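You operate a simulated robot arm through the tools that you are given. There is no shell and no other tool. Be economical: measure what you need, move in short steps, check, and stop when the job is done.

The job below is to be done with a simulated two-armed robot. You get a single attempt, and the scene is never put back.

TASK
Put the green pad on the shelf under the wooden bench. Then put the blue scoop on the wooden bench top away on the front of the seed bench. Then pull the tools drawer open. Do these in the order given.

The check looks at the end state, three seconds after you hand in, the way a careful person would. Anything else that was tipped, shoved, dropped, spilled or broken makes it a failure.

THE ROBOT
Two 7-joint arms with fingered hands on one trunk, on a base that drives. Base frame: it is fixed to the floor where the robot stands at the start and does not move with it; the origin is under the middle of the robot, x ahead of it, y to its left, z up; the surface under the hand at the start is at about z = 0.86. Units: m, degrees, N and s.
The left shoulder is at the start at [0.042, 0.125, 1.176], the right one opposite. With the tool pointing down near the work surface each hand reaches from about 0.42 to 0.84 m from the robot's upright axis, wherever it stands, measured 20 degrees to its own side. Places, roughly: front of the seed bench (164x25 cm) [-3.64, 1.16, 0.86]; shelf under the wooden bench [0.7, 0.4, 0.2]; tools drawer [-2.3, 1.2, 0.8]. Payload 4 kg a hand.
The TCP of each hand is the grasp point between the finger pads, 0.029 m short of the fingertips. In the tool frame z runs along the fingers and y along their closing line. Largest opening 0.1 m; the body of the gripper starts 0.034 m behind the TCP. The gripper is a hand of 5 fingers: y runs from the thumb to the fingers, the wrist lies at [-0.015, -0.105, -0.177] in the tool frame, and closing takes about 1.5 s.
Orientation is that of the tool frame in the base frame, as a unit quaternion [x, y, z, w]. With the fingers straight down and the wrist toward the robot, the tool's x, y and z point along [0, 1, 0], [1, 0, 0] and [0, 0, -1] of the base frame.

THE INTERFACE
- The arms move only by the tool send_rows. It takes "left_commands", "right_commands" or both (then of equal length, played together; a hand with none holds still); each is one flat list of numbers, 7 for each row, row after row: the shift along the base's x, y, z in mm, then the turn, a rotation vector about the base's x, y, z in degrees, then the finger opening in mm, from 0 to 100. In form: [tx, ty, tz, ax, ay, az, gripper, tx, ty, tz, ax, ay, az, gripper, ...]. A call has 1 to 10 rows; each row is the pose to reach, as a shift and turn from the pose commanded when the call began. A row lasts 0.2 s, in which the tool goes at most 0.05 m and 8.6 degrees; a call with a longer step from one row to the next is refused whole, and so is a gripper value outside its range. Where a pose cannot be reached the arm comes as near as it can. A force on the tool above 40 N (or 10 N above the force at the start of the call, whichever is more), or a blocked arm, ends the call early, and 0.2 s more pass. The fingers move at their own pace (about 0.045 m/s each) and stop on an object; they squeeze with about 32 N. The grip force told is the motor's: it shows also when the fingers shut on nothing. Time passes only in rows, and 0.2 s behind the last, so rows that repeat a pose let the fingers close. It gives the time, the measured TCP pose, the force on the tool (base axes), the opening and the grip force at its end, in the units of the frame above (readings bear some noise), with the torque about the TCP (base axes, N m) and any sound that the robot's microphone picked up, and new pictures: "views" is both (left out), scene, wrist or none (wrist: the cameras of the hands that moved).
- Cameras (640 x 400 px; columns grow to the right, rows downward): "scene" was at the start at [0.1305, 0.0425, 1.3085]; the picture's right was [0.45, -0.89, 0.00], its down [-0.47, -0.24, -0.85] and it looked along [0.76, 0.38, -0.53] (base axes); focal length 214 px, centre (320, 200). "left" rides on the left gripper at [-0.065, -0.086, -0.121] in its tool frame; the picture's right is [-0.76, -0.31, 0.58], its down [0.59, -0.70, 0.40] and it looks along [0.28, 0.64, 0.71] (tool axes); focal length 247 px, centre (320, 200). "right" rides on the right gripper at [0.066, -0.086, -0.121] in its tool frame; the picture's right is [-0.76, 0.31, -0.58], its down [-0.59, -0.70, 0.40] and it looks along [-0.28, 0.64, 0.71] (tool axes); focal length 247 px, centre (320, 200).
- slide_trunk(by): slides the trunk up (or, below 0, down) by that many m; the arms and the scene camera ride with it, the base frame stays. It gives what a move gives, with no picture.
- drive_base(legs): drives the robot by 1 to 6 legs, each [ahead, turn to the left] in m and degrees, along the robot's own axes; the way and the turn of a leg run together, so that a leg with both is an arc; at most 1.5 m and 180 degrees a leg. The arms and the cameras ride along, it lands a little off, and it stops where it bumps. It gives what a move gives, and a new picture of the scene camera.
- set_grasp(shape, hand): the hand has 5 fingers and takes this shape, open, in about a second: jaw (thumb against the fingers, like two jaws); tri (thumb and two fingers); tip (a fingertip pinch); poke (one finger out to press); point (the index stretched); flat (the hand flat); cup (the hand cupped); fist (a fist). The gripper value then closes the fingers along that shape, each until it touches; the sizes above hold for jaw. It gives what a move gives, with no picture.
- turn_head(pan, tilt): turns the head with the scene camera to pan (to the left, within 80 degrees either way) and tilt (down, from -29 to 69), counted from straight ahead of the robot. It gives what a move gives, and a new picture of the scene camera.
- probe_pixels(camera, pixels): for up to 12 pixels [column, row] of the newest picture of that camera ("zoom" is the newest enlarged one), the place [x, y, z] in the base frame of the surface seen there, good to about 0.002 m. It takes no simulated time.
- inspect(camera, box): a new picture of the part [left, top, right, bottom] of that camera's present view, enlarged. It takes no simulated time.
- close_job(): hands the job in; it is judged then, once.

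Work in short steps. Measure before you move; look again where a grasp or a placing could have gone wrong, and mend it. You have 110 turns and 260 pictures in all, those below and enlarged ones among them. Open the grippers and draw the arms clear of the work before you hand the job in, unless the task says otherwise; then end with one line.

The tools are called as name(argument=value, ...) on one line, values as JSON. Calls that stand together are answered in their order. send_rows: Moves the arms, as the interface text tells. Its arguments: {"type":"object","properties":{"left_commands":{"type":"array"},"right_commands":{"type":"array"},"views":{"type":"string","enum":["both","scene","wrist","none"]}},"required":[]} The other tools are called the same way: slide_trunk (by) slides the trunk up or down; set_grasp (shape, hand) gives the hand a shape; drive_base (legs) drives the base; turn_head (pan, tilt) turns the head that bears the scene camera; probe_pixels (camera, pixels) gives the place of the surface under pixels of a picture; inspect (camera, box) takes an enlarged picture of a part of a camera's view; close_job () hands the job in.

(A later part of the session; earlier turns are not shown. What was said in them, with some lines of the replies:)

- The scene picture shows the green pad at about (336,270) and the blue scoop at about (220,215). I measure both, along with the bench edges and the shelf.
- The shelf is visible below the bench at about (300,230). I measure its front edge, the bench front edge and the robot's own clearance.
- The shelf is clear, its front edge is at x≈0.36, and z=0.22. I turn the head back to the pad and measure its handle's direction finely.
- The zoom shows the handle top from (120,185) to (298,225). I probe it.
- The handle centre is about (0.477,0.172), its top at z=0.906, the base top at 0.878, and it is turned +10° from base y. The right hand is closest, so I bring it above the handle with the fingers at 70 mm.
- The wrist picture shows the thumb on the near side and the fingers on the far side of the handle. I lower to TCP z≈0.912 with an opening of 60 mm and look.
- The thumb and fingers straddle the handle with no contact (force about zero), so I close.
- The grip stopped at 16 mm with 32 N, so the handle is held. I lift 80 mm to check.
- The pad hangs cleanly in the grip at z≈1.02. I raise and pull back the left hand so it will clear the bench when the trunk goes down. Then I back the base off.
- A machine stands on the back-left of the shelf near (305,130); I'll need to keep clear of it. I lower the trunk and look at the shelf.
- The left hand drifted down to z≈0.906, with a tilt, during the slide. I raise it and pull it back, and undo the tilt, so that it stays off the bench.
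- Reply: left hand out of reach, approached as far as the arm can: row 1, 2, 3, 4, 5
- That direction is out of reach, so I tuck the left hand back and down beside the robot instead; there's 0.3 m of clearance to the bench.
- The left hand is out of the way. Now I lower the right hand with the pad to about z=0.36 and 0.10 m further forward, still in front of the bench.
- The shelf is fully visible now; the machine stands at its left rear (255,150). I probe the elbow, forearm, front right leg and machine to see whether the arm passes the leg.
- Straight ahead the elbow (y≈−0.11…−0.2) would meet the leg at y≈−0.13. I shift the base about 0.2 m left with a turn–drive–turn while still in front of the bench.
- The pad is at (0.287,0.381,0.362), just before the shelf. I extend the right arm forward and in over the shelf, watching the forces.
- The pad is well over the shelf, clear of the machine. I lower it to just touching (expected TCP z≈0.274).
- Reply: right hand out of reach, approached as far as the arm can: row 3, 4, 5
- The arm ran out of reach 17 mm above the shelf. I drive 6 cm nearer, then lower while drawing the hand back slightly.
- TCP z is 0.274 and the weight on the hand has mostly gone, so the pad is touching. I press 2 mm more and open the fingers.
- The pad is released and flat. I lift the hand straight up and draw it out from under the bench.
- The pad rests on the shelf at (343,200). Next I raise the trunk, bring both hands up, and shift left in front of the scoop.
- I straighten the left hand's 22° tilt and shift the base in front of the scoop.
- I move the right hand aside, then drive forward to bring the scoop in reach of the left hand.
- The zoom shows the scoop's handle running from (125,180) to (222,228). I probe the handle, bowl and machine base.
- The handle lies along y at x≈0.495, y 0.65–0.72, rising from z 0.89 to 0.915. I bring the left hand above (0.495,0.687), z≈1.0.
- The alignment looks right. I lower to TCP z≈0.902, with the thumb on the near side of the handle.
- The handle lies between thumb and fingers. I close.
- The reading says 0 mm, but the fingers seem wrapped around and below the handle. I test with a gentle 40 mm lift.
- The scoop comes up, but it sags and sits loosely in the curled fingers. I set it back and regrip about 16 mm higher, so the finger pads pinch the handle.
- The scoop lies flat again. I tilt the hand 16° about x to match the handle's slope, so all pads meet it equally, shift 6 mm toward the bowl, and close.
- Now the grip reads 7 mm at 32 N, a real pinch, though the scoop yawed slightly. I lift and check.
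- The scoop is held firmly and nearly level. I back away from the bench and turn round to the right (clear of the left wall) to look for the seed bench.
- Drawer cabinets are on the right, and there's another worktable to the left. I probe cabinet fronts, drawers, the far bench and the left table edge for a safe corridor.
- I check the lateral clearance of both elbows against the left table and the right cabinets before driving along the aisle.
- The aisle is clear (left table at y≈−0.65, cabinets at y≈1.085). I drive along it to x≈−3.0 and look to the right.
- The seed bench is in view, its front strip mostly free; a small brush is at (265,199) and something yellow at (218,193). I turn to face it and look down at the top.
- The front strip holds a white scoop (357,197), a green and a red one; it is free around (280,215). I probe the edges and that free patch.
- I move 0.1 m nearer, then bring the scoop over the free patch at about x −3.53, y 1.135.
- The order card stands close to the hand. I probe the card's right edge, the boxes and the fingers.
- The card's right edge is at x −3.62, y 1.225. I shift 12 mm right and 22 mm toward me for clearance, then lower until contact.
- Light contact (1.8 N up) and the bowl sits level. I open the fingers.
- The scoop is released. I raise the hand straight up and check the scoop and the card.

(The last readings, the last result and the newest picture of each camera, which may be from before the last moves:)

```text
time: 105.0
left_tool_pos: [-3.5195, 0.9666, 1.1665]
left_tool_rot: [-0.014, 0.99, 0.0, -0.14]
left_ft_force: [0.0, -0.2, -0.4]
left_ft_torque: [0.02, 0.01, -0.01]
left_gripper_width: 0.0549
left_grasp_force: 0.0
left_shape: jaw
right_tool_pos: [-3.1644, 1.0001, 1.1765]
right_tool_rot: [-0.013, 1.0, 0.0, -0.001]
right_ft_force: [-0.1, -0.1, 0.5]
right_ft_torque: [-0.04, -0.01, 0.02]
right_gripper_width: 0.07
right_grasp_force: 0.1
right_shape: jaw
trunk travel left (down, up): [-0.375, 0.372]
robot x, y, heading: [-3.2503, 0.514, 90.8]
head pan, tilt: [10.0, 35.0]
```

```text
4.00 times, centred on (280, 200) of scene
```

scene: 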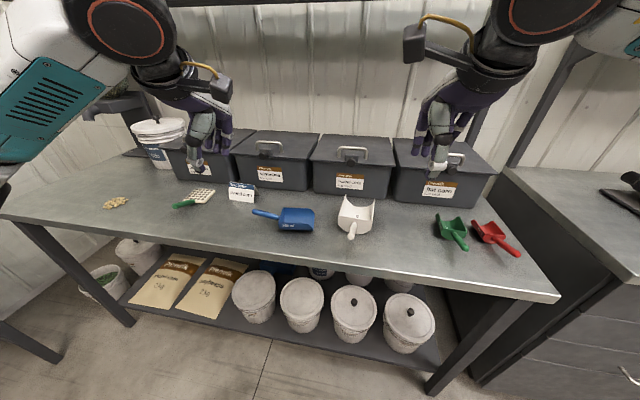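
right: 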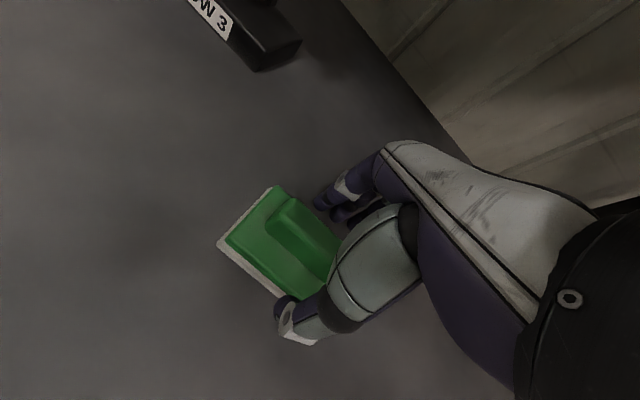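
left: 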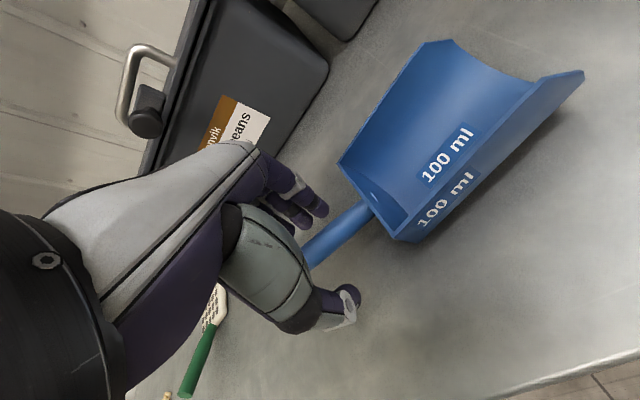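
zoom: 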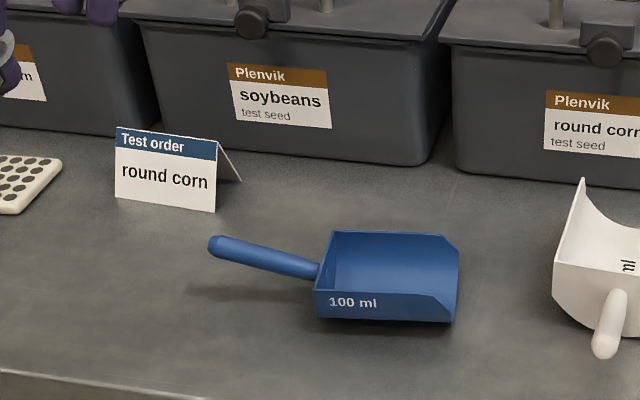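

The scoop lies in the front strip, and the card and neighbours stand untouched. Now I back off, move along to the tools drawer and face it.

drive_base(legs=[[-0.3, 0], [0, -90], [0.75, 0], [0, 90]])

turn_head(pan=-15, tilt=40)

```text
time: 118.5
left_tool_pos: [-2.7563, 0.6804, 1.1653]
left_tool_rot: [-0.011, 0.99, 0.001, -0.141]
left_ft_force: [-0.7, 0.0, 0.0]
left_ft_torque: [-0.01, 0.01, -0.02]
left_gripper_width: 0.0548
left_grasp_force: 0.0
left_shape: jaw
right_tool_pos: [-2.4006, 0.7114, 1.1778]
right_tool_rot: [-0.012, 1.0, -0.002, 0.0]
right_ft_force: [0.6, 0.4, -0.3]
right_ft_torque: [0.01, 0.02, -0.02]
right_gripper_width: 0.0697
right_grasp_force: 0.1
right_shape: jaw
trunk travel left (down, up): [-0.375, 0.372]
robot x, y, heading: [-2.4944, 0.2257, 90.9]
head pan, tilt: [10.0, 35.0]
```

scene: 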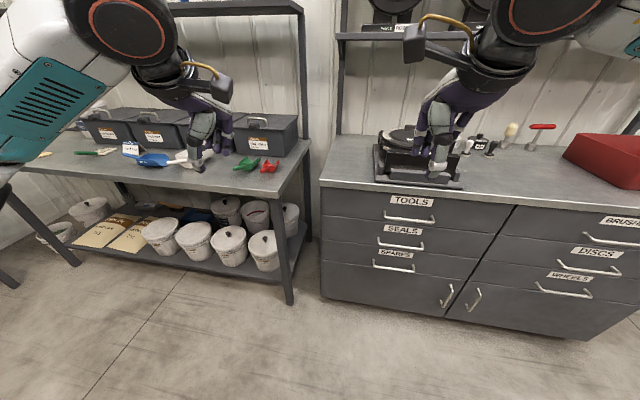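

```text
time: 119.4
left_tool_pos: [-2.7555, 0.6804, 1.1657]
left_tool_rot: [-0.01, 0.99, 0.001, -0.14]
left_ft_force: [-0.1, 0.2, 0.0]
left_ft_torque: [-0.01, 0.01, 0.0]
left_gripper_width: 0.0548
left_grasp_force: 0.0
left_shape: jaw
right_tool_pos: [-2.4004, 0.7118, 1.1776]
right_tool_rot: [-0.011, 1.0, -0.001, -0.001]
right_ft_force: [-0.8, -0.2, -1.3]
right_ft_torque: [0.0, 0.0, 0.01]
right_gripper_width: 0.0699
right_grasp_force: 0.1
right_shape: jaw
trunk travel left (down, up): [-0.375, 0.372]
robot x, y, heading: [-2.4905, 0.2274, 90.7]
head pan, tilt: [-15.0, 40.0]
```

scene: 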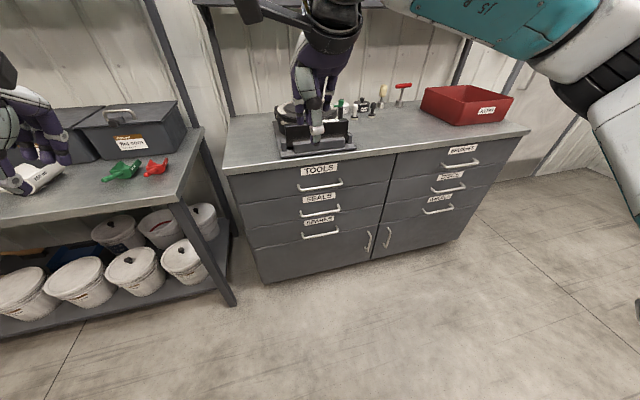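

The TOOLS drawer's handle is at (320,186). I zoom in and measure it.

inspect(camera="scene", box=[270, 145, 366, 205])

probe_pixels(camera="zoom", pixels=[[200, 275], [260, 285], [340, 278], [420, 268], [470, 256], [480, 240], [300, 250], [330, 310], [180, 320], [300, 150], [500, 280], [205, 290]])

```text
6.67 times, centred on (318, 175) of scene
```

zoom: 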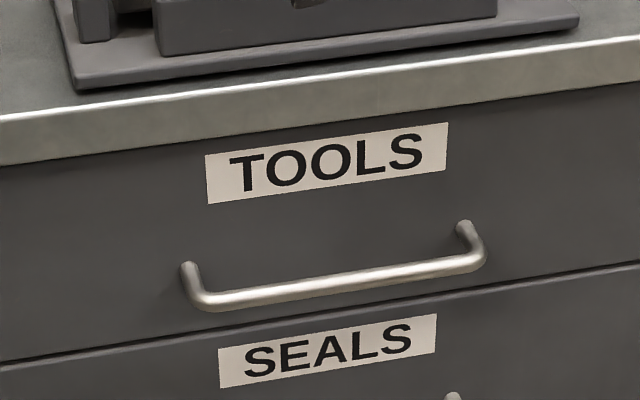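

```text
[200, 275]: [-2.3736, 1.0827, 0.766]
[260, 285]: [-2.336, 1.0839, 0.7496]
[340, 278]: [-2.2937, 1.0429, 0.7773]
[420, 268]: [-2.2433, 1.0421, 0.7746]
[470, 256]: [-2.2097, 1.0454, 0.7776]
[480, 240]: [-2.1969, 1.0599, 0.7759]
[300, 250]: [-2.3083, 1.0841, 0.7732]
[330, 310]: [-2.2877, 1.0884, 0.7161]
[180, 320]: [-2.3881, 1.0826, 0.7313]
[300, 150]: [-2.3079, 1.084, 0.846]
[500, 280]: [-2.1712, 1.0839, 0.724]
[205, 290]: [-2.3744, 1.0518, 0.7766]
```

The handle bar runs x −2.38…−2.195 at y≈1.048, z≈0.773, with the drawer front at y 1.084. I turn the right hand to point forward (fingers above, thumb below) at the drawer's x.

send_rows(right_commands=[11, -6, -12, 8.5, 0, 0, 60, 22, -12, -24, 17, 0, 0, 60, 33, -18, -36, 25.5, 0, 0, 60, 44, -24, -48, 34, 0, 0, 60, 55, -30, -60, 42.5, 0, 0, 60, 66, -30, -72, 51, 0, 0, 60, 77, -30, -84, 59.5, 0, 0, 60, 88, -30, -96, 68, 0, 0, 60, 99, -30, -108, 76.5, 0, 0, 60, 112, -30, -120, 85, 0, 0, 60], views="none")

slide_trunk(by=-0.2)

```text
time: 121.6
left_tool_pos: [-2.7551, 0.6805, 1.1658]
left_tool_rot: [-0.011, 0.99, 0.001, -0.139]
left_ft_force: [0.6, -1.0, 0.0]
left_ft_torque: [0.02, 0.01, -0.04]
left_gripper_width: 0.0548
left_grasp_force: 0.0
left_shape: jaw
right_tool_pos: [-2.3554, 0.7261, 1.123]
right_tool_rot: [-0.011, 0.939, 0.344, 0.004]
right_ft_force: [0.0, 0.3, -0.5]
right_ft_torque: [0.01, 0.0, 0.02]
right_gripper_width: 0.0601
right_grasp_force: 0.1
right_shape: jaw
right hand out of reach, approached as far as the arm can: row 4, 5, 6, 7, 8, 9, 10
trunk travel left (down, up): [-0.375, 0.372]
robot x, y, heading: [-2.4908, 0.2268, 90.8]
head pan, tilt: [-15.0, 40.0]
```

```text
time: 123.8
left_tool_pos: [-2.7565, 0.6793, 0.9662]
left_tool_rot: [-0.01, 0.99, 0.002, -0.14]
left_ft_force: [-0.4, -0.1, 0.3]
left_ft_torque: [-0.05, 0.01, 0.03]
left_gripper_width: 0.0547
left_grasp_force: 0.0
left_shape: jaw
right_tool_pos: [-2.3547, 0.7613, 0.8436]
right_tool_rot: [-0.011, 0.964, 0.264, 0.004]
right_ft_force: [-0.4, 0.4, 0.2]
right_ft_torque: [-0.01, -0.01, 0.01]
right_gripper_width: 0.0601
right_grasp_force: 0.0
right_shape: jaw
trunk travel left (down, up): [-0.175, 0.572]
robot x, y, heading: [-2.4918, 0.2284, 90.7]
head pan, tilt: [-15.0, 40.0]
```

The turn stopped at about 31–40°, a joint limit in that posture. I extend forward and try for more pitch from there; even 45–60° would let the fingers go behind the bar.

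send_rows(right_commands=[11, 20, 0, 8, 0, 0, 60, 22, 40, 0, 16, 0, 0, 60, 33, 60, 0, 24, 0, 0, 60, 44, 80, 0, 32, 0, 0, 60, 55, 100, 0, 40, 0, 0, 60, 68, 120, 0, 48, 0, 0, 60, 68, 120, 0, 48, 0, 0, 60], views="both")

```text
time: 125.4
left_tool_pos: [-2.7561, 0.6796, 0.9661]
left_tool_rot: [-0.011, 0.99, 0.001, -0.14]
left_ft_force: [0.0, 0.0, 0.1]
left_ft_torque: [0.01, 0.02, -0.04]
left_gripper_width: 0.0549
left_grasp_force: 0.1
left_shape: jaw
right_tool_pos: [-2.3542, 0.761, 0.8431]
right_tool_rot: [-0.011, 0.965, 0.263, 0.004]
right_ft_force: [0.0, -0.3, 0.0]
right_ft_torque: [0.01, 0.02, 0.04]
right_gripper_width: 0.0604
right_grasp_force: 0.0
right_shape: jaw
right hand out of reach, approached as far as the arm can: row 1, 2, 3, 4, 5, 6, 7
trunk travel left (down, up): [-0.175, 0.572]
robot x, y, heading: [-2.4934, 0.2301, 90.8]
head pan, tilt: [-15.0, 40.0]
```

scene: 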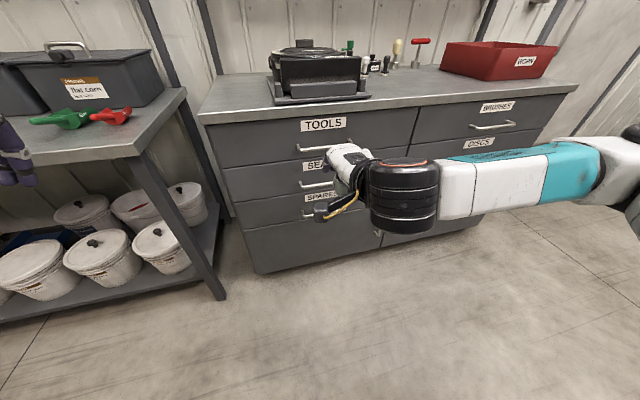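
right: 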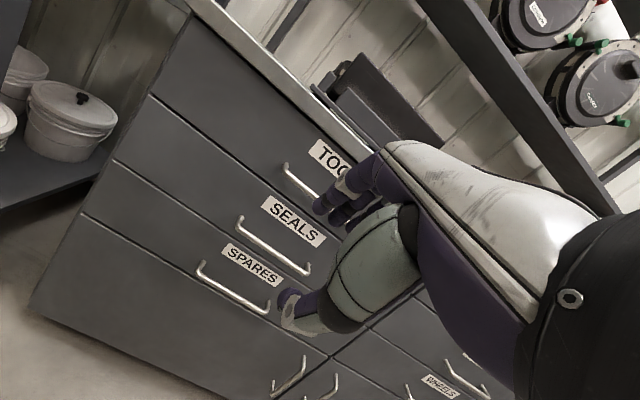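

The solver stalls when rotation and translation are combined. I try pure translation toward the drawer first, then small pitch increments.

send_rows(right_commands=[15, 25, 10, 0, 0, 0, 60, 30, 50, 20, 0, 0, 0, 60, 45, 75, 30, 0, 0, 0, 60, 60, 100, 30, 0, 0, 0, 60, 67, 125, 30, 0, 0, 0, 60, 67, 125, 30, 6, 0, 0, 60, 67, 125, 30, 12, 0, 0, 60, 67, 125, 30, 18, 0, 0, 60, 67, 125, 30, 24, 0, 0, 60], views="none")

probe_pixels(camera="scene", pixels=[[300, 112], [350, 106], [240, 118], [420, 98], [620, 130], [580, 170], [480, 170], [440, 180]])

```text
time: 127.4
left_tool_pos: [-2.7557, 0.6796, 0.9662]
left_tool_rot: [-0.011, 0.99, 0.001, -0.14]
left_ft_force: [-0.7, 0.5, -0.7]
left_ft_torque: [-0.01, -0.01, -0.01]
left_gripper_width: 0.0549
left_grasp_force: 0.1
left_shape: jaw
right_tool_pos: [-2.2845, 0.8883, 0.8739]
right_tool_rot: [-0.011, 0.95, 0.312, 0.005]
right_ft_force: [-0.5, 0.3, 0.3]
right_ft_torque: [0.0, 0.0, 0.04]
right_gripper_width: 0.06
right_grasp_force: 0.1
right_shape: jaw
right hand out of reach, approached as far as the arm can: row 7, 8, 9
trunk travel left (down, up): [-0.175, 0.572]
robot x, y, heading: [-2.4938, 0.2306, 90.8]
head pan, tilt: [-15.0, 40.0]
```

```text
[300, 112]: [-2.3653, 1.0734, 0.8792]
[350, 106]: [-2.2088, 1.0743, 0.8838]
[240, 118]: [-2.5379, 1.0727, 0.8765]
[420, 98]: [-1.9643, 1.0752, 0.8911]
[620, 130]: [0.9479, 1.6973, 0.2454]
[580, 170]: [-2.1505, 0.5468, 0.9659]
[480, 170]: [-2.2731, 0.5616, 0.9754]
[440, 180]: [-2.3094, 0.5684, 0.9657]
```

Pitch is now 36°, and geometry shows that suffices: the hand stays about 4 cm clear of the counter edge (y 1.073). I drive 8 cm nearer for reach.

drive_base(legs=[[0.08, 0]])

inspect(camera="right", box=[160, 80, 480, 360])

```text
time: 128.5
left_tool_pos: [-2.7554, 0.7611, 0.9655]
left_tool_rot: [-0.01, 0.99, 0.0, -0.14]
left_ft_force: [-0.5, 0.6, 0.0]
left_ft_torque: [0.0, 0.03, 0.0]
left_gripper_width: 0.0549
left_grasp_force: 0.1
left_shape: jaw
right_tool_pos: [-2.2846, 0.9676, 0.872]
right_tool_rot: [-0.011, 0.95, 0.312, 0.004]
right_ft_force: [-0.2, -0.4, 0.0]
right_ft_torque: [-0.01, 0.01, -0.02]
right_gripper_width: 0.0601
right_grasp_force: 0.1
right_shape: jaw
trunk travel left (down, up): [-0.175, 0.572]
robot x, y, heading: [-2.4863, 0.3077, 90.5]
head pan, tilt: [-15.0, 40.0]
```

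scene: 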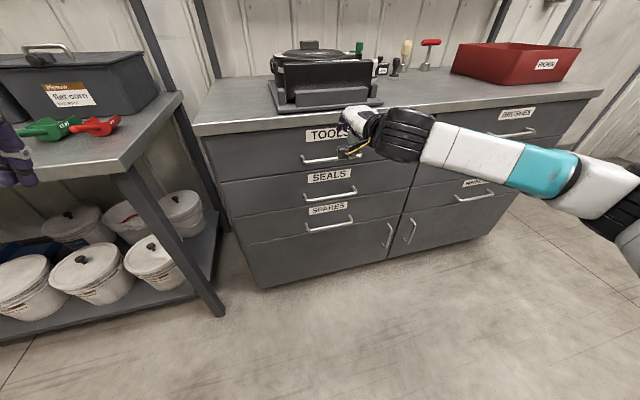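

```text
1.43 times, centred on (320, 220) of right
```

zoom: 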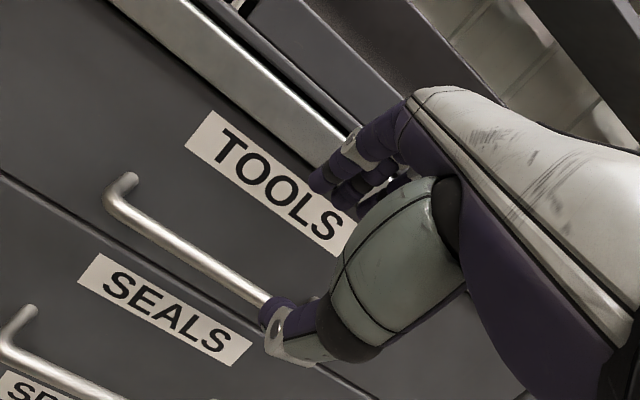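

The pose is clear of the counter. I align on the approach line with an opening of 42 mm: TCP about (−2.30, 0.988, 0.843).

send_rows(right_commands=[-8, 5, -10, 0, 0, 0, 50, -15, 12, -20, 0, 0, 0, 42, -15, 18, -30, 0, 0, 0, 42, -15, 18, -30, 0, 0, 0, 42], views="wrist")

inspect(camera="scene", box=[280, 80, 440, 180])

```text
time: 129.5
left_tool_pos: [-2.7551, 0.7603, 0.9661]
left_tool_rot: [-0.011, 0.99, 0.001, -0.14]
left_ft_force: [0.2, 0.7, -0.8]
left_ft_torque: [-0.01, 0.0, 0.0]
left_gripper_width: 0.0545
left_grasp_force: 0.1
left_shape: jaw
right_tool_pos: [-2.2869, 0.9709, 0.8701]
right_tool_rot: [-0.012, 0.951, 0.309, 0.004]
right_ft_force: [1.2, 0.2, 0.4]
right_ft_torque: [0.04, 0.0, -0.01]
right_gripper_width: 0.0423
right_grasp_force: 0.1
right_shape: jaw
right hand out of reach, approached as far as the arm can: row 1, 2, 3, 4
trunk travel left (down, up): [-0.175, 0.572]
robot x, y, heading: [-2.4908, 0.3116, 90.6]
head pan, tilt: [-15.0, 40.0]
```

right: 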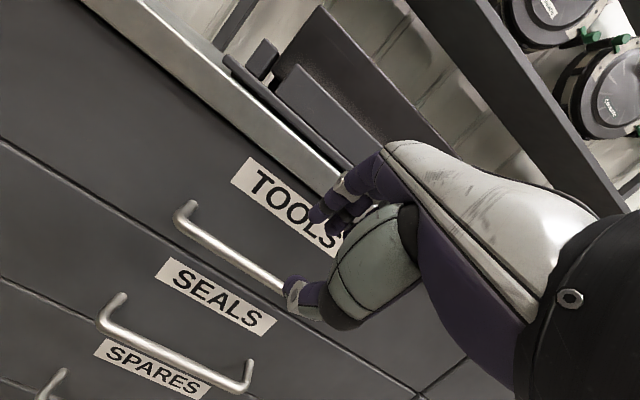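

```text
4.00 times, centred on (360, 130) of scene
```

zoom: 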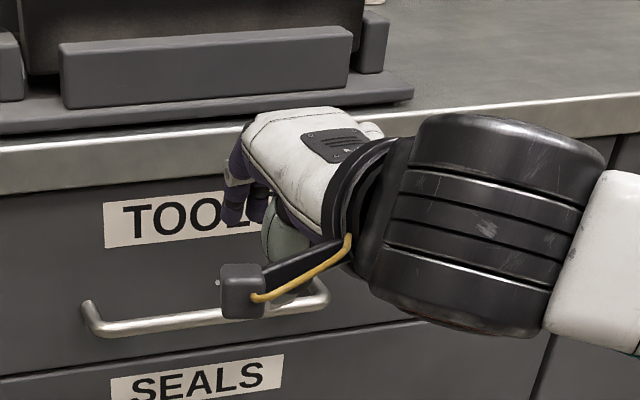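

The arm is on a joint boundary; a higher hand relative to the shoulder gives more pitch. I draw the hand back 6 cm and lower the trunk another 0.15 m.

send_rows(right_commands=[0, -30, 5, 0, 0, 0, 42, 0, -60, 10, -2, 0, 0, 42, 0, -80, 15, -5, 0, 0, 42], views="none")

slide_trunk(by=-0.15)

```text
time: 130.3
left_tool_pos: [-2.7567, 0.7602, 0.9667]
left_tool_rot: [-0.011, 0.99, 0.001, -0.141]
left_ft_force: [0.7, -0.1, 0.4]
left_ft_torque: [-0.02, -0.03, -0.05]
left_gripper_width: 0.0549
left_grasp_force: 0.1
left_shape: jaw
right_tool_pos: [-2.287, 0.8895, 0.8838]
right_tool_rot: [-0.01, 0.963, 0.269, 0.004]
right_ft_force: [-0.5, 1.3, -0.4]
right_ft_torque: [0.0, -0.04, -0.04]
right_gripper_width: 0.0425
right_grasp_force: 0.0
right_shape: jaw
trunk travel left (down, up): [-0.175, 0.572]
robot x, y, heading: [-2.4917, 0.3083, 90.5]
head pan, tilt: [-15.0, 40.0]
```

```text
time: 132.0
left_tool_pos: [-2.7563, 0.7607, 0.8154]
left_tool_rot: [-0.011, 0.99, 0.001, -0.141]
left_ft_force: [-0.4, 0.1, -0.8]
left_ft_torque: [0.0, 0.0, 0.03]
left_gripper_width: 0.0546
left_grasp_force: 0.0
left_shape: jaw
right_tool_pos: [-2.286, 0.8987, 0.7129]
right_tool_rot: [-0.011, 0.969, 0.248, 0.004]
right_ft_force: [0.4, -0.7, 0.2]
right_ft_torque: [0.0, -0.01, 0.03]
right_gripper_width: 0.0422
right_grasp_force: 0.2
right_shape: jaw
trunk travel left (down, up): [-0.025, 0.722]
robot x, y, heading: [-2.4937, 0.3039, 90.6]
head pan, tilt: [-15.0, 40.0]
```

I raise the hand to z≈0.85 and add pitch in steps.

send_rows(right_commands=[0, 0, 40, 0, 0, 0, 42, -5, 0, 80, 0, 0, 0, 42, -10, 0, 120, 0, 0, 0, 42, -14, 0, 145, 0, 0, 0, 42, -14, 0, 145, 5, 0, 0, 42, -14, 0, 145, 10, 0, 0, 42, -14, 0, 145, 15, 0, 0, 42, -14, 0, 145, 20, 0, 0, 42], views="none")

```text
time: 133.8
left_tool_pos: [-2.7569, 0.7605, 0.8153]
left_tool_rot: [-0.011, 0.99, 0.0, -0.14]
left_ft_force: [0.6, -0.6, -0.3]
left_ft_torque: [0.0, -0.02, 0.03]
left_gripper_width: 0.0549
left_grasp_force: 0.0
left_shape: jaw
right_tool_pos: [-2.3014, 0.9117, 0.8623]
right_tool_rot: [-0.011, 0.911, 0.412, 0.006]
right_ft_force: [0.1, -0.1, 0.5]
right_ft_torque: [-0.02, -0.02, 0.03]
right_gripper_width: 0.0423
right_grasp_force: 0.0
right_shape: jaw
right hand out of reach, approached as far as the arm can: row 7, 8
trunk travel left (down, up): [-0.025, 0.722]
robot x, y, heading: [-2.489, 0.3086, 90.7]
head pan, tilt: [-15.0, 40.0]
```

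Pitch reached 49°. I settle at 40° and go to the pre-grasp point at (y 0.983, z 0.838).

send_rows(right_commands=[0, 10, 0, -4.5, 0, 0, 42, 0, 25, -5, -8.7, 0, 0, 42, 0, 45, -12, -8.7, 0, 0, 42, 0, 60, -20, -8.7, 0, 0, 42, 0, 71, -24, -8.7, 0, 0, 42, 0, 71, -24, -8.7, 0, 0, 42], views="wrist")

inspect(camera="scene", box=[270, 70, 430, 170])

```text
time: 135.2
left_tool_pos: [-2.7559, 0.7616, 0.8152]
left_tool_rot: [-0.011, 0.99, 0.001, -0.14]
left_ft_force: [0.1, 0.4, 0.0]
left_ft_torque: [-0.02, 0.0, 0.01]
left_gripper_width: 0.0547
left_grasp_force: 0.0
left_shape: jaw
right_tool_pos: [-2.3004, 0.9822, 0.838]
right_tool_rot: [-0.012, 0.94, 0.342, 0.004]
right_ft_force: [0.1, -0.4, 0.2]
right_ft_torque: [0.0, 0.0, 0.01]
right_gripper_width: 0.0421
right_grasp_force: 0.1
right_shape: jaw
trunk travel left (down, up): [-0.025, 0.722]
robot x, y, heading: [-2.4897, 0.3094, 90.6]
head pan, tilt: [-15.0, 40.0]
```

right: 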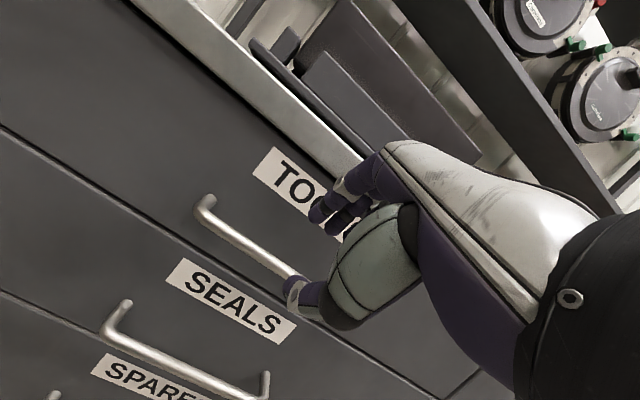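

```text
4.00 times, centred on (350, 120) of scene
```

zoom: 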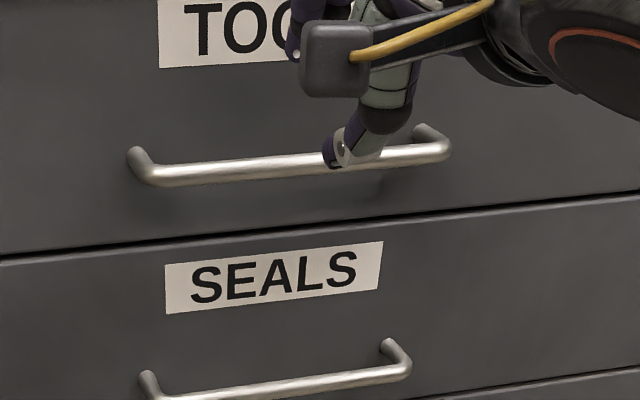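

Aligned. I advance along the finger direction toward the bar, stopping short at first to check.

send_rows(right_commands=[0, 13, -15, 0, 0, 0, 42, 0, 26, -31, 0, 0, 0, 42, 0, 36, -43, 0, 0, 0, 42, 0, 45, -53, 0, 0, 0, 42], views="wrist")

inspect(camera="scene", box=[270, 70, 430, 170])

inspect(camera="right", box=[180, 120, 400, 340])

```text
time: 136.2
left_tool_pos: [-2.7563, 0.7589, 0.815]
left_tool_rot: [-0.01, 0.99, 0.002, -0.139]
left_ft_force: [-0.2, -1.0, 0.5]
left_ft_torque: [0.03, 0.0, -0.03]
left_gripper_width: 0.0547
left_grasp_force: 0.1
left_shape: jaw
right_tool_pos: [-2.3007, 1.0275, 0.7838]
right_tool_rot: [-0.01, 0.94, 0.341, 0.006]
right_ft_force: [0.3, -0.3, 0.6]
right_ft_torque: [-0.01, -0.01, -0.02]
right_gripper_width: 0.0423
right_grasp_force: 0.0
right_shape: jaw
trunk travel left (down, up): [-0.025, 0.722]
robot x, y, heading: [-2.4897, 0.3073, 90.4]
head pan, tilt: [-15.0, 40.0]
```

right: 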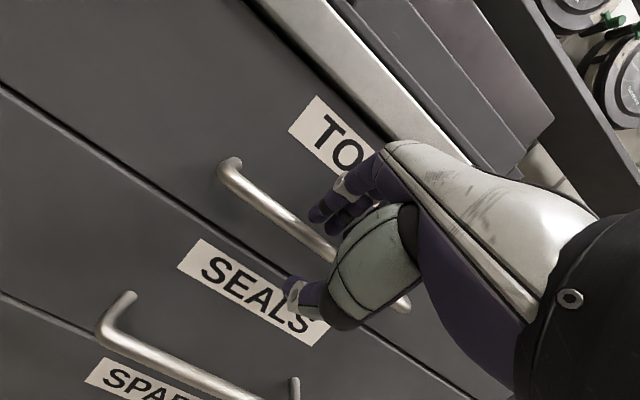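

```text
4.00 times, centred on (350, 120) of scene
```

zoom: 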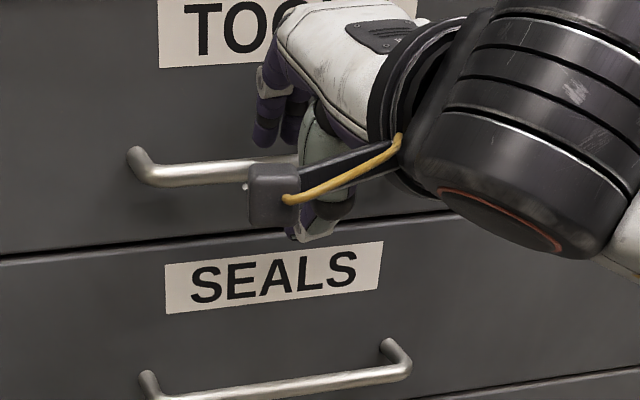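

```text
1.82 times, centred on (290, 230) of right
```

zoom: 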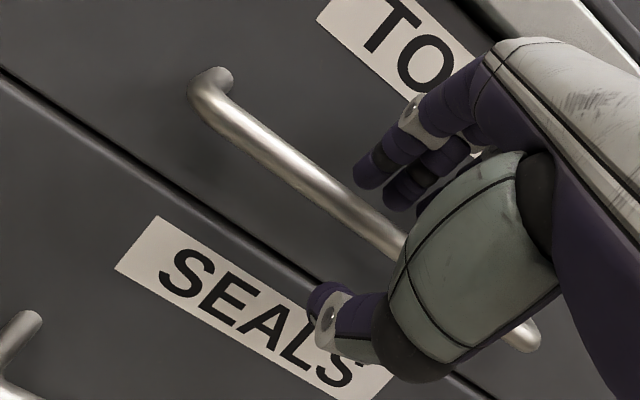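

The bar lies between the fingers (behind/above) and the thumb (below). I advance about 13 mm more and close.

send_rows(right_commands=[0, 5, -6, 0, 0, 0, 42, 0, 8, -12, 0, 0, 0, 42, 0, 8, -12, 0, 0, 0, 30, 0, 8, -12, 0, 0, 0, 15, 0, 8, -12, 0, 0, 0, 0, 0, 8, -12, 0, 0, 0, 0, 0, 8, -12, 0, 0, 0, 0, 0, 8, -12, 0, 0, 0, 0], views="wrist")

inspect(camera="right", box=[180, 120, 400, 340])

```text
time: 138.0
left_tool_pos: [-2.7563, 0.7604, 0.8149]
left_tool_rot: [-0.01, 0.99, 0.0, -0.14]
left_ft_force: [0.2, 0.1, 0.0]
left_ft_torque: [-0.03, -0.02, -0.02]
left_gripper_width: 0.0548
left_grasp_force: 0.1
left_shape: jaw
right_tool_pos: [-2.2989, 1.0362, 0.7711]
right_tool_rot: [-0.01, 0.94, 0.341, 0.006]
right_ft_force: [-0.4, 5.9, -1.7]
right_ft_torque: [0.01, -0.12, 0.12]
right_gripper_width: 0.0028
right_grasp_force: 31.9
right_shape: jaw
trunk travel left (down, up): [-0.025, 0.722]
robot x, y, heading: [-2.4909, 0.3065, 90.5]
head pan, tilt: [-15.0, 40.0]
```

right: 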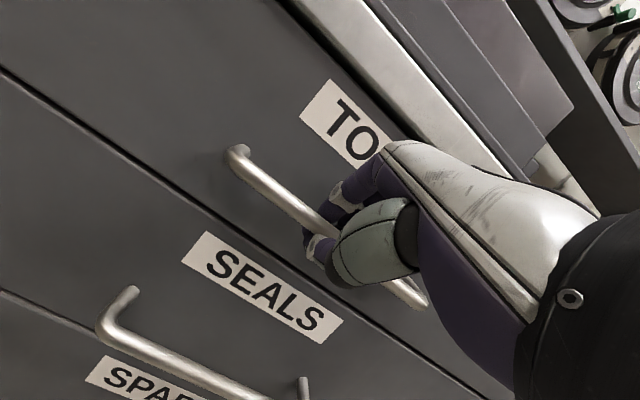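

```text
1.82 times, centred on (290, 230) of right
```

zoom: 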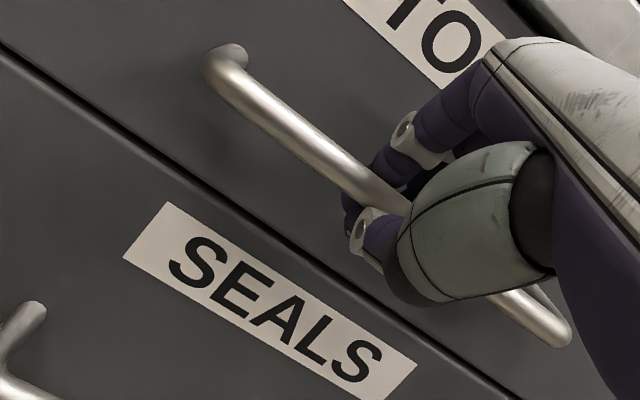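

The fingers are hooked round the bar. I pull gently 80 mm toward me and check the force and drawer.

send_rows(right_commands=[0, -8, 0, 0, 0, 0, 0, 0, -18, 0, 0, 0, 0, 0, 0, -30, 0, 0, 0, 0, 0, 0, -45, 0, 0, 0, 0, 0, 0, -62, 0, 0, 0, 0, 0, 0, -80, 0, 0, 0, 0, 0], views="both")

```text
time: 139.4
left_tool_pos: [-2.7554, 0.7597, 0.8154]
left_tool_rot: [-0.01, 0.99, 0.001, -0.14]
left_ft_force: [-0.1, 0.1, -0.2]
left_ft_torque: [-0.03, 0.0, -0.02]
left_gripper_width: 0.0547
left_grasp_force: 0.0
left_shape: jaw
right_tool_pos: [-2.3007, 0.9549, 0.7718]
right_tool_rot: [-0.01, 0.94, 0.34, 0.005]
right_ft_force: [4.3, -2.7, -5.6]
right_ft_torque: [-0.02, -0.1, 0.04]
right_gripper_width: 0.0036
right_grasp_force: 31.9
right_shape: jaw
trunk travel left (down, up): [-0.025, 0.722]
robot x, y, heading: [-2.4916, 0.3082, 90.5]
head pan, tilt: [-15.0, 40.0]
```

scene: 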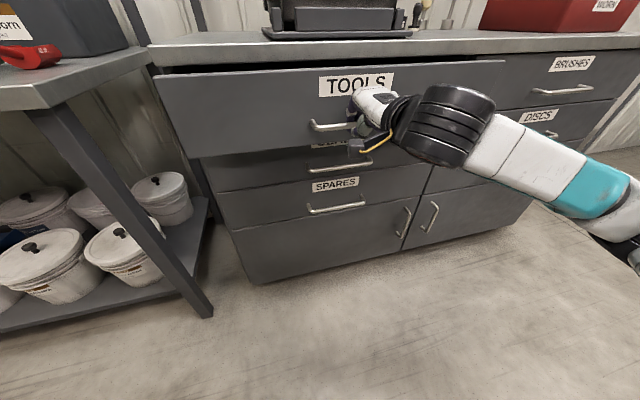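
right: 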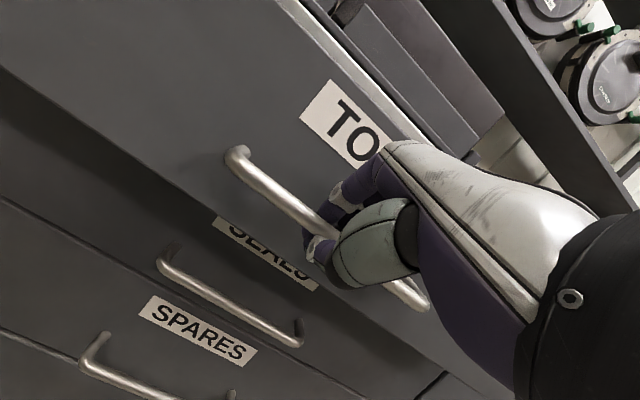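

The drawer slides easily and is 8 cm out. I drive the base back 0.2 m to pull it further.

drive_base(legs=[[-0.2, 0]])

```text
time: 141.0
left_tool_pos: [-2.7553, 0.5629, 0.8158]
left_tool_rot: [-0.012, 0.99, 0.0, -0.139]
left_ft_force: [0.1, 0.4, 0.0]
left_ft_torque: [0.01, 0.0, 0.0]
left_gripper_width: 0.0547
left_grasp_force: 0.0
left_shape: jaw
right_tool_pos: [-2.2996, 0.7579, 0.7699]
right_tool_rot: [-0.012, 0.94, 0.34, 0.004]
right_ft_force: [5.5, 1.7, -8.6]
right_ft_torque: [-0.08, -0.12, 0.09]
right_gripper_width: 0.0035
right_grasp_force: 32.5
right_shape: jaw
trunk travel left (down, up): [-0.025, 0.722]
robot x, y, heading: [-2.4885, 0.1075, 90.7]
head pan, tilt: [-15.0, 40.0]
```

scene: 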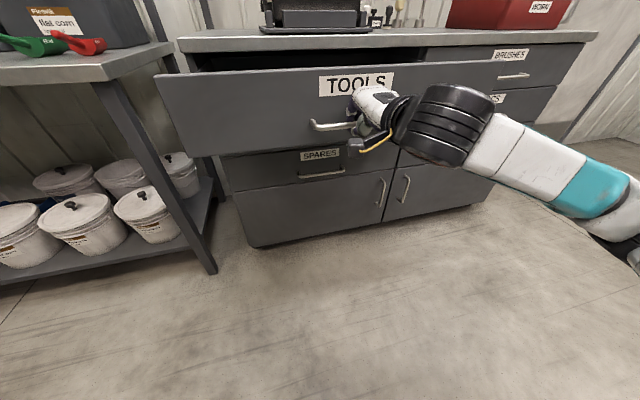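

The drawer is out about 0.28 m. I pull a little more with the arm, which stops by itself if the drawer reaches its end.

send_rows(right_commands=[0, -10, 0, 0, 0, 0, 0, 0, -20, 0, 0, 0, 0, 0, 0, -30, 0, 0, 0, 0, 0, 0, -40, 0, 0, 0, 0, 0, 0, -50, 0, 0, 0, 0, 0, 0, -60, 0, 0, 0, 0, 0], views="scene")

```text
time: 142.4
left_tool_pos: [-2.7544, 0.5626, 0.8153]
left_tool_rot: [-0.011, 0.99, 0.0, -0.14]
left_ft_force: [0.4, 0.0, 0.3]
left_ft_torque: [-0.03, 0.0, -0.01]
left_gripper_width: 0.0547
left_grasp_force: 0.0
left_shape: jaw
right_tool_pos: [-2.3005, 0.7179, 0.7712]
right_tool_rot: [-0.011, 0.94, 0.34, 0.005]
right_ft_force: [7.1, -2.1, -8.5]
right_ft_torque: [-0.09, -0.09, 0.01]
right_gripper_width: 0.0037
right_grasp_force: 32.0
right_shape: jaw
right hand out of reach, approached as far as the arm can: row 5, 6
trunk travel left (down, up): [-0.025, 0.722]
robot x, y, heading: [-2.4865, 0.1075, 90.4]
head pan, tilt: [-15.0, 40.0]
```

scene: 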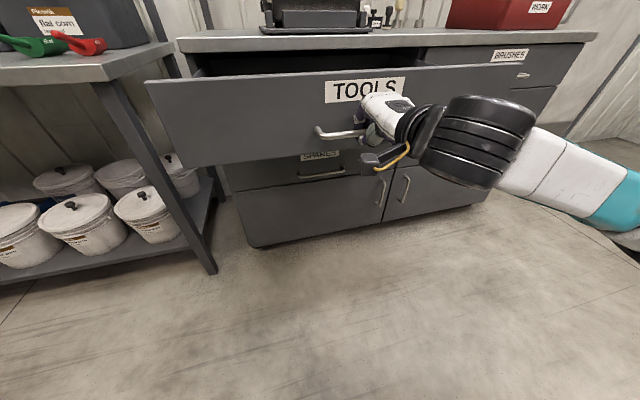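

The drawer is now about 0.32 m open, with resistance low. I open the fingers and withdraw along the finger axis (up and back).

send_rows(right_commands=[0, 0, 0, 0, 0, 0, 15, 0, 0, 0, 0, 0, 0, 30, 0, 0, 0, 0, 0, 0, 42, 0, 0, 0, 0, 0, 0, 42, 0, 0, 0, 0, 0, 0, 42], views="wrist")

inspect(camera="right", box=[180, 120, 400, 340])

```text
time: 143.6
left_tool_pos: [-2.7559, 0.5621, 0.8158]
left_tool_rot: [-0.012, 0.99, 0.001, -0.14]
left_ft_force: [0.3, -1.1, 0.1]
left_ft_torque: [-0.01, 0.01, -0.03]
left_gripper_width: 0.0546
left_grasp_force: 0.1
left_shape: jaw
right_tool_pos: [-2.2999, 0.7169, 0.772]
right_tool_rot: [-0.012, 0.94, 0.342, 0.005]
right_ft_force: [-0.1, -3.0, 0.5]
right_ft_torque: [0.0, -0.03, 0.01]
right_gripper_width: 0.0411
right_grasp_force: 0.0
right_shape: jaw
trunk travel left (down, up): [-0.025, 0.722]
robot x, y, heading: [-2.4912, 0.1084, 90.8]
head pan, tilt: [-15.0, 40.0]
```

right: 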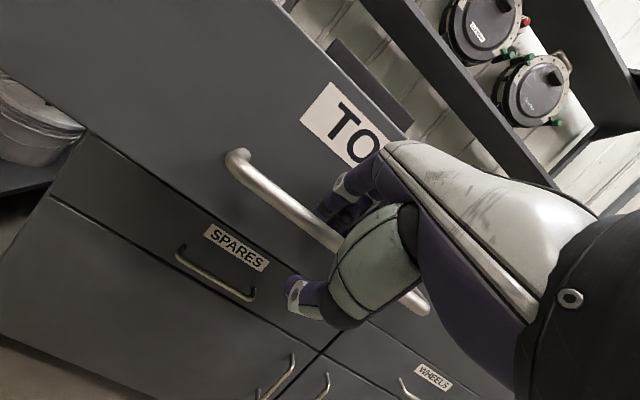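

```text
1.82 times, centred on (290, 230) of right
```

zoom: 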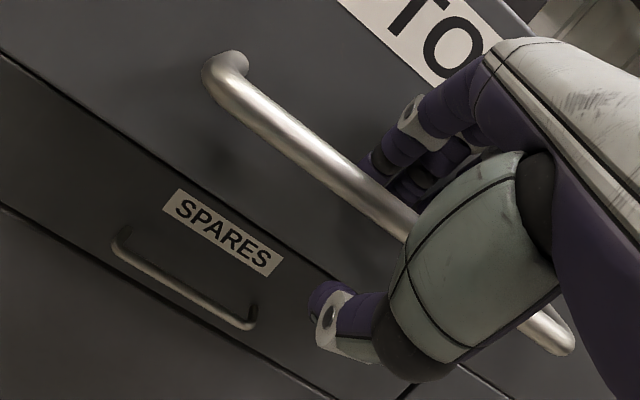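

The fingers are open. I withdraw along the finger axis in small steps.

send_rows(right_commands=[0, -8, 10, 0, 0, 0, 42, 0, -16, 20, 0, 0, 0, 42, 0, -24, 30, 0, 0, 0, 42, 0, -32, 40, 0, 0, 0, 42, 0, -40, 50, 0, 0, 0, 42, 0, -48, 60, 0, 0, 0, 42], views="both")

```text
time: 145.0
left_tool_pos: [-2.7548, 0.5612, 0.8153]
left_tool_rot: [-0.011, 0.99, 0.001, -0.14]
left_ft_force: [0.7, -0.4, -0.5]
left_ft_torque: [0.01, -0.01, 0.01]
left_gripper_width: 0.0549
left_grasp_force: 0.0
left_shape: jaw
right_tool_pos: [-2.299, 0.7014, 0.8444]
right_tool_rot: [-0.011, 0.94, 0.342, 0.004]
right_ft_force: [0.6, 0.4, -0.3]
right_ft_torque: [-0.03, 0.02, 0.05]
right_gripper_width: 0.0416
right_grasp_force: 0.1
right_shape: jaw
right hand out of reach, approached as far as the arm can: row 1, 2, 3, 4, 5, 6
trunk travel left (down, up): [-0.025, 0.722]
robot x, y, heading: [-2.4881, 0.1111, 90.7]
head pan, tilt: [-15.0, 40.0]
```

scene: 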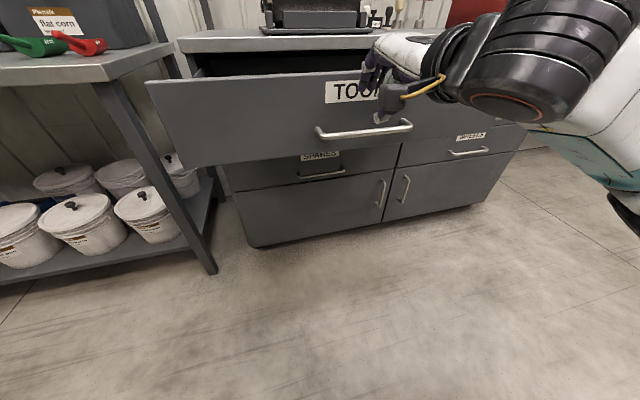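
right: 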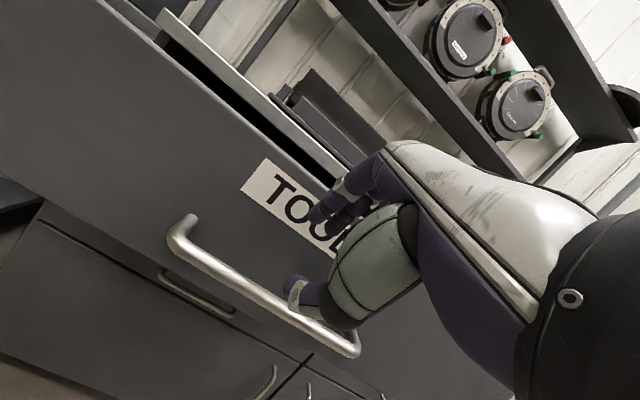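

The hand is clear of the bar (fingers about 5 cm above it). I back the base off 0.2 m and look over the scene.

drive_base(legs=[[-0.2, 0]])

turn_head(pan=0, tilt=25)

```text
time: 146.6
left_tool_pos: [-2.7538, 0.3618, 0.8153]
left_tool_rot: [-0.013, 0.99, 0.001, -0.14]
left_ft_force: [-0.2, -0.2, 0.2]
left_ft_torque: [0.01, 0.02, 0.01]
left_gripper_width: 0.0545
left_grasp_force: 0.1
left_shape: jaw
right_tool_pos: [-2.297, 0.5037, 0.8439]
right_tool_rot: [-0.011, 0.94, 0.341, 0.006]
right_ft_force: [-0.1, -0.9, -0.9]
right_ft_torque: [-0.02, -0.01, -0.01]
right_gripper_width: 0.0417
right_grasp_force: 0.1
right_shape: jaw
trunk travel left (down, up): [-0.025, 0.722]
robot x, y, heading: [-2.4814, -0.0895, 90.7]
head pan, tilt: [-15.0, 40.0]
```

scene: 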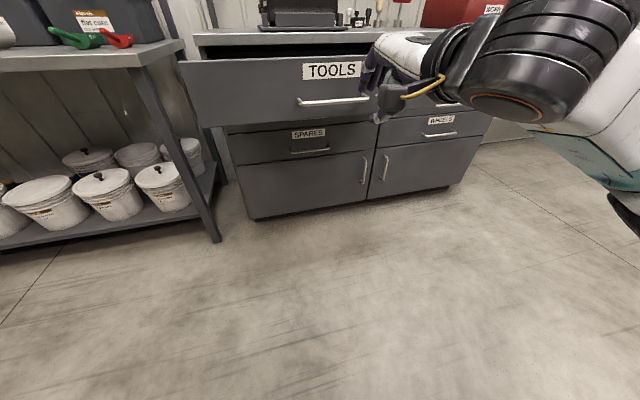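

```text
time: 147.4
left_tool_pos: [-2.7531, 0.3628, 0.8159]
left_tool_rot: [-0.013, 0.99, 0.001, -0.14]
left_ft_force: [-0.4, 0.1, 0.6]
left_ft_torque: [0.02, 0.0, -0.02]
left_gripper_width: 0.0549
left_grasp_force: 0.0
left_shape: jaw
right_tool_pos: [-2.2973, 0.5027, 0.8439]
right_tool_rot: [-0.012, 0.94, 0.341, 0.005]
right_ft_force: [-0.3, 1.2, 0.2]
right_ft_torque: [-0.01, -0.04, -0.02]
right_gripper_width: 0.0414
right_grasp_force: 0.0
right_shape: jaw
trunk travel left (down, up): [-0.025, 0.722]
robot x, y, heading: [-2.49, -0.0892, 90.8]
head pan, tilt: [0.0, 25.0]
```

scene: 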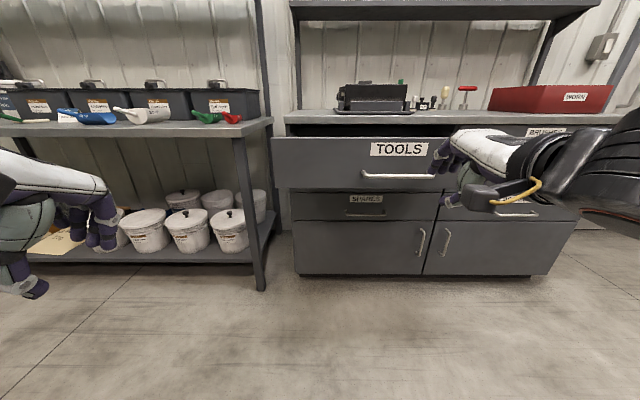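

The drawer stands open and the scoop sits on the seed bench. I open both grippers fully and confirm the drawer front's position.

send_rows(left_commands=[0, 0, 0, 0, 0, 0, 100, 0, 0, 0, 0, 0, 0, 100, 0, 0, 0, 0, 0, 0, 100], right_commands=[0, 0, 0, 0, 0, 0, 100, 0, 0, 0, 0, 0, 0, 100, 0, 0, 0, 0, 0, 0, 100], views="none")

probe_pixels(camera="scene", pixels=[[320, 160], [360, 160], [340, 240], [90, 117]])

```text
time: 148.2
left_tool_pos: [-2.7529, 0.3623, 0.8164]
left_tool_rot: [-0.012, 0.99, 0.001, -0.141]
left_ft_force: [-0.5, -0.1, 0.2]
left_ft_torque: [-0.02, -0.01, 0.02]
left_gripper_width: 0.0998
left_grasp_force: 0.0
left_shape: jaw
right_tool_pos: [-2.2975, 0.5026, 0.8444]
right_tool_rot: [-0.012, 0.94, 0.342, 0.005]
right_ft_force: [-0.9, 0.9, -0.7]
right_ft_torque: [-0.04, 0.01, 0.03]
right_gripper_width: 0.1
right_grasp_force: 0.0
right_shape: jaw
trunk travel left (down, up): [-0.025, 0.722]
robot x, y, heading: [-2.4885, -0.0877, 90.6]
head pan, tilt: [0.0, 25.0]
```

```text
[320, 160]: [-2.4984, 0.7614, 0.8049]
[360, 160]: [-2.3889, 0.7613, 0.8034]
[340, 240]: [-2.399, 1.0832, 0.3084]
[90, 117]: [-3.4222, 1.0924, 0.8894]
```

The drawer front is at y 0.761 against the cabinet's 1.083, so it is 0.32 m open. The scoop and pad are placed and the arms are clear, so I hand in.

close_job()

```text
The job is handed in.
```

All three steps are done and the job is handed in: the green pad is on the shelf under the wooden bench, the blue scoop is on the front of the seed bench, and the tools drawer is open about 0.32 m.
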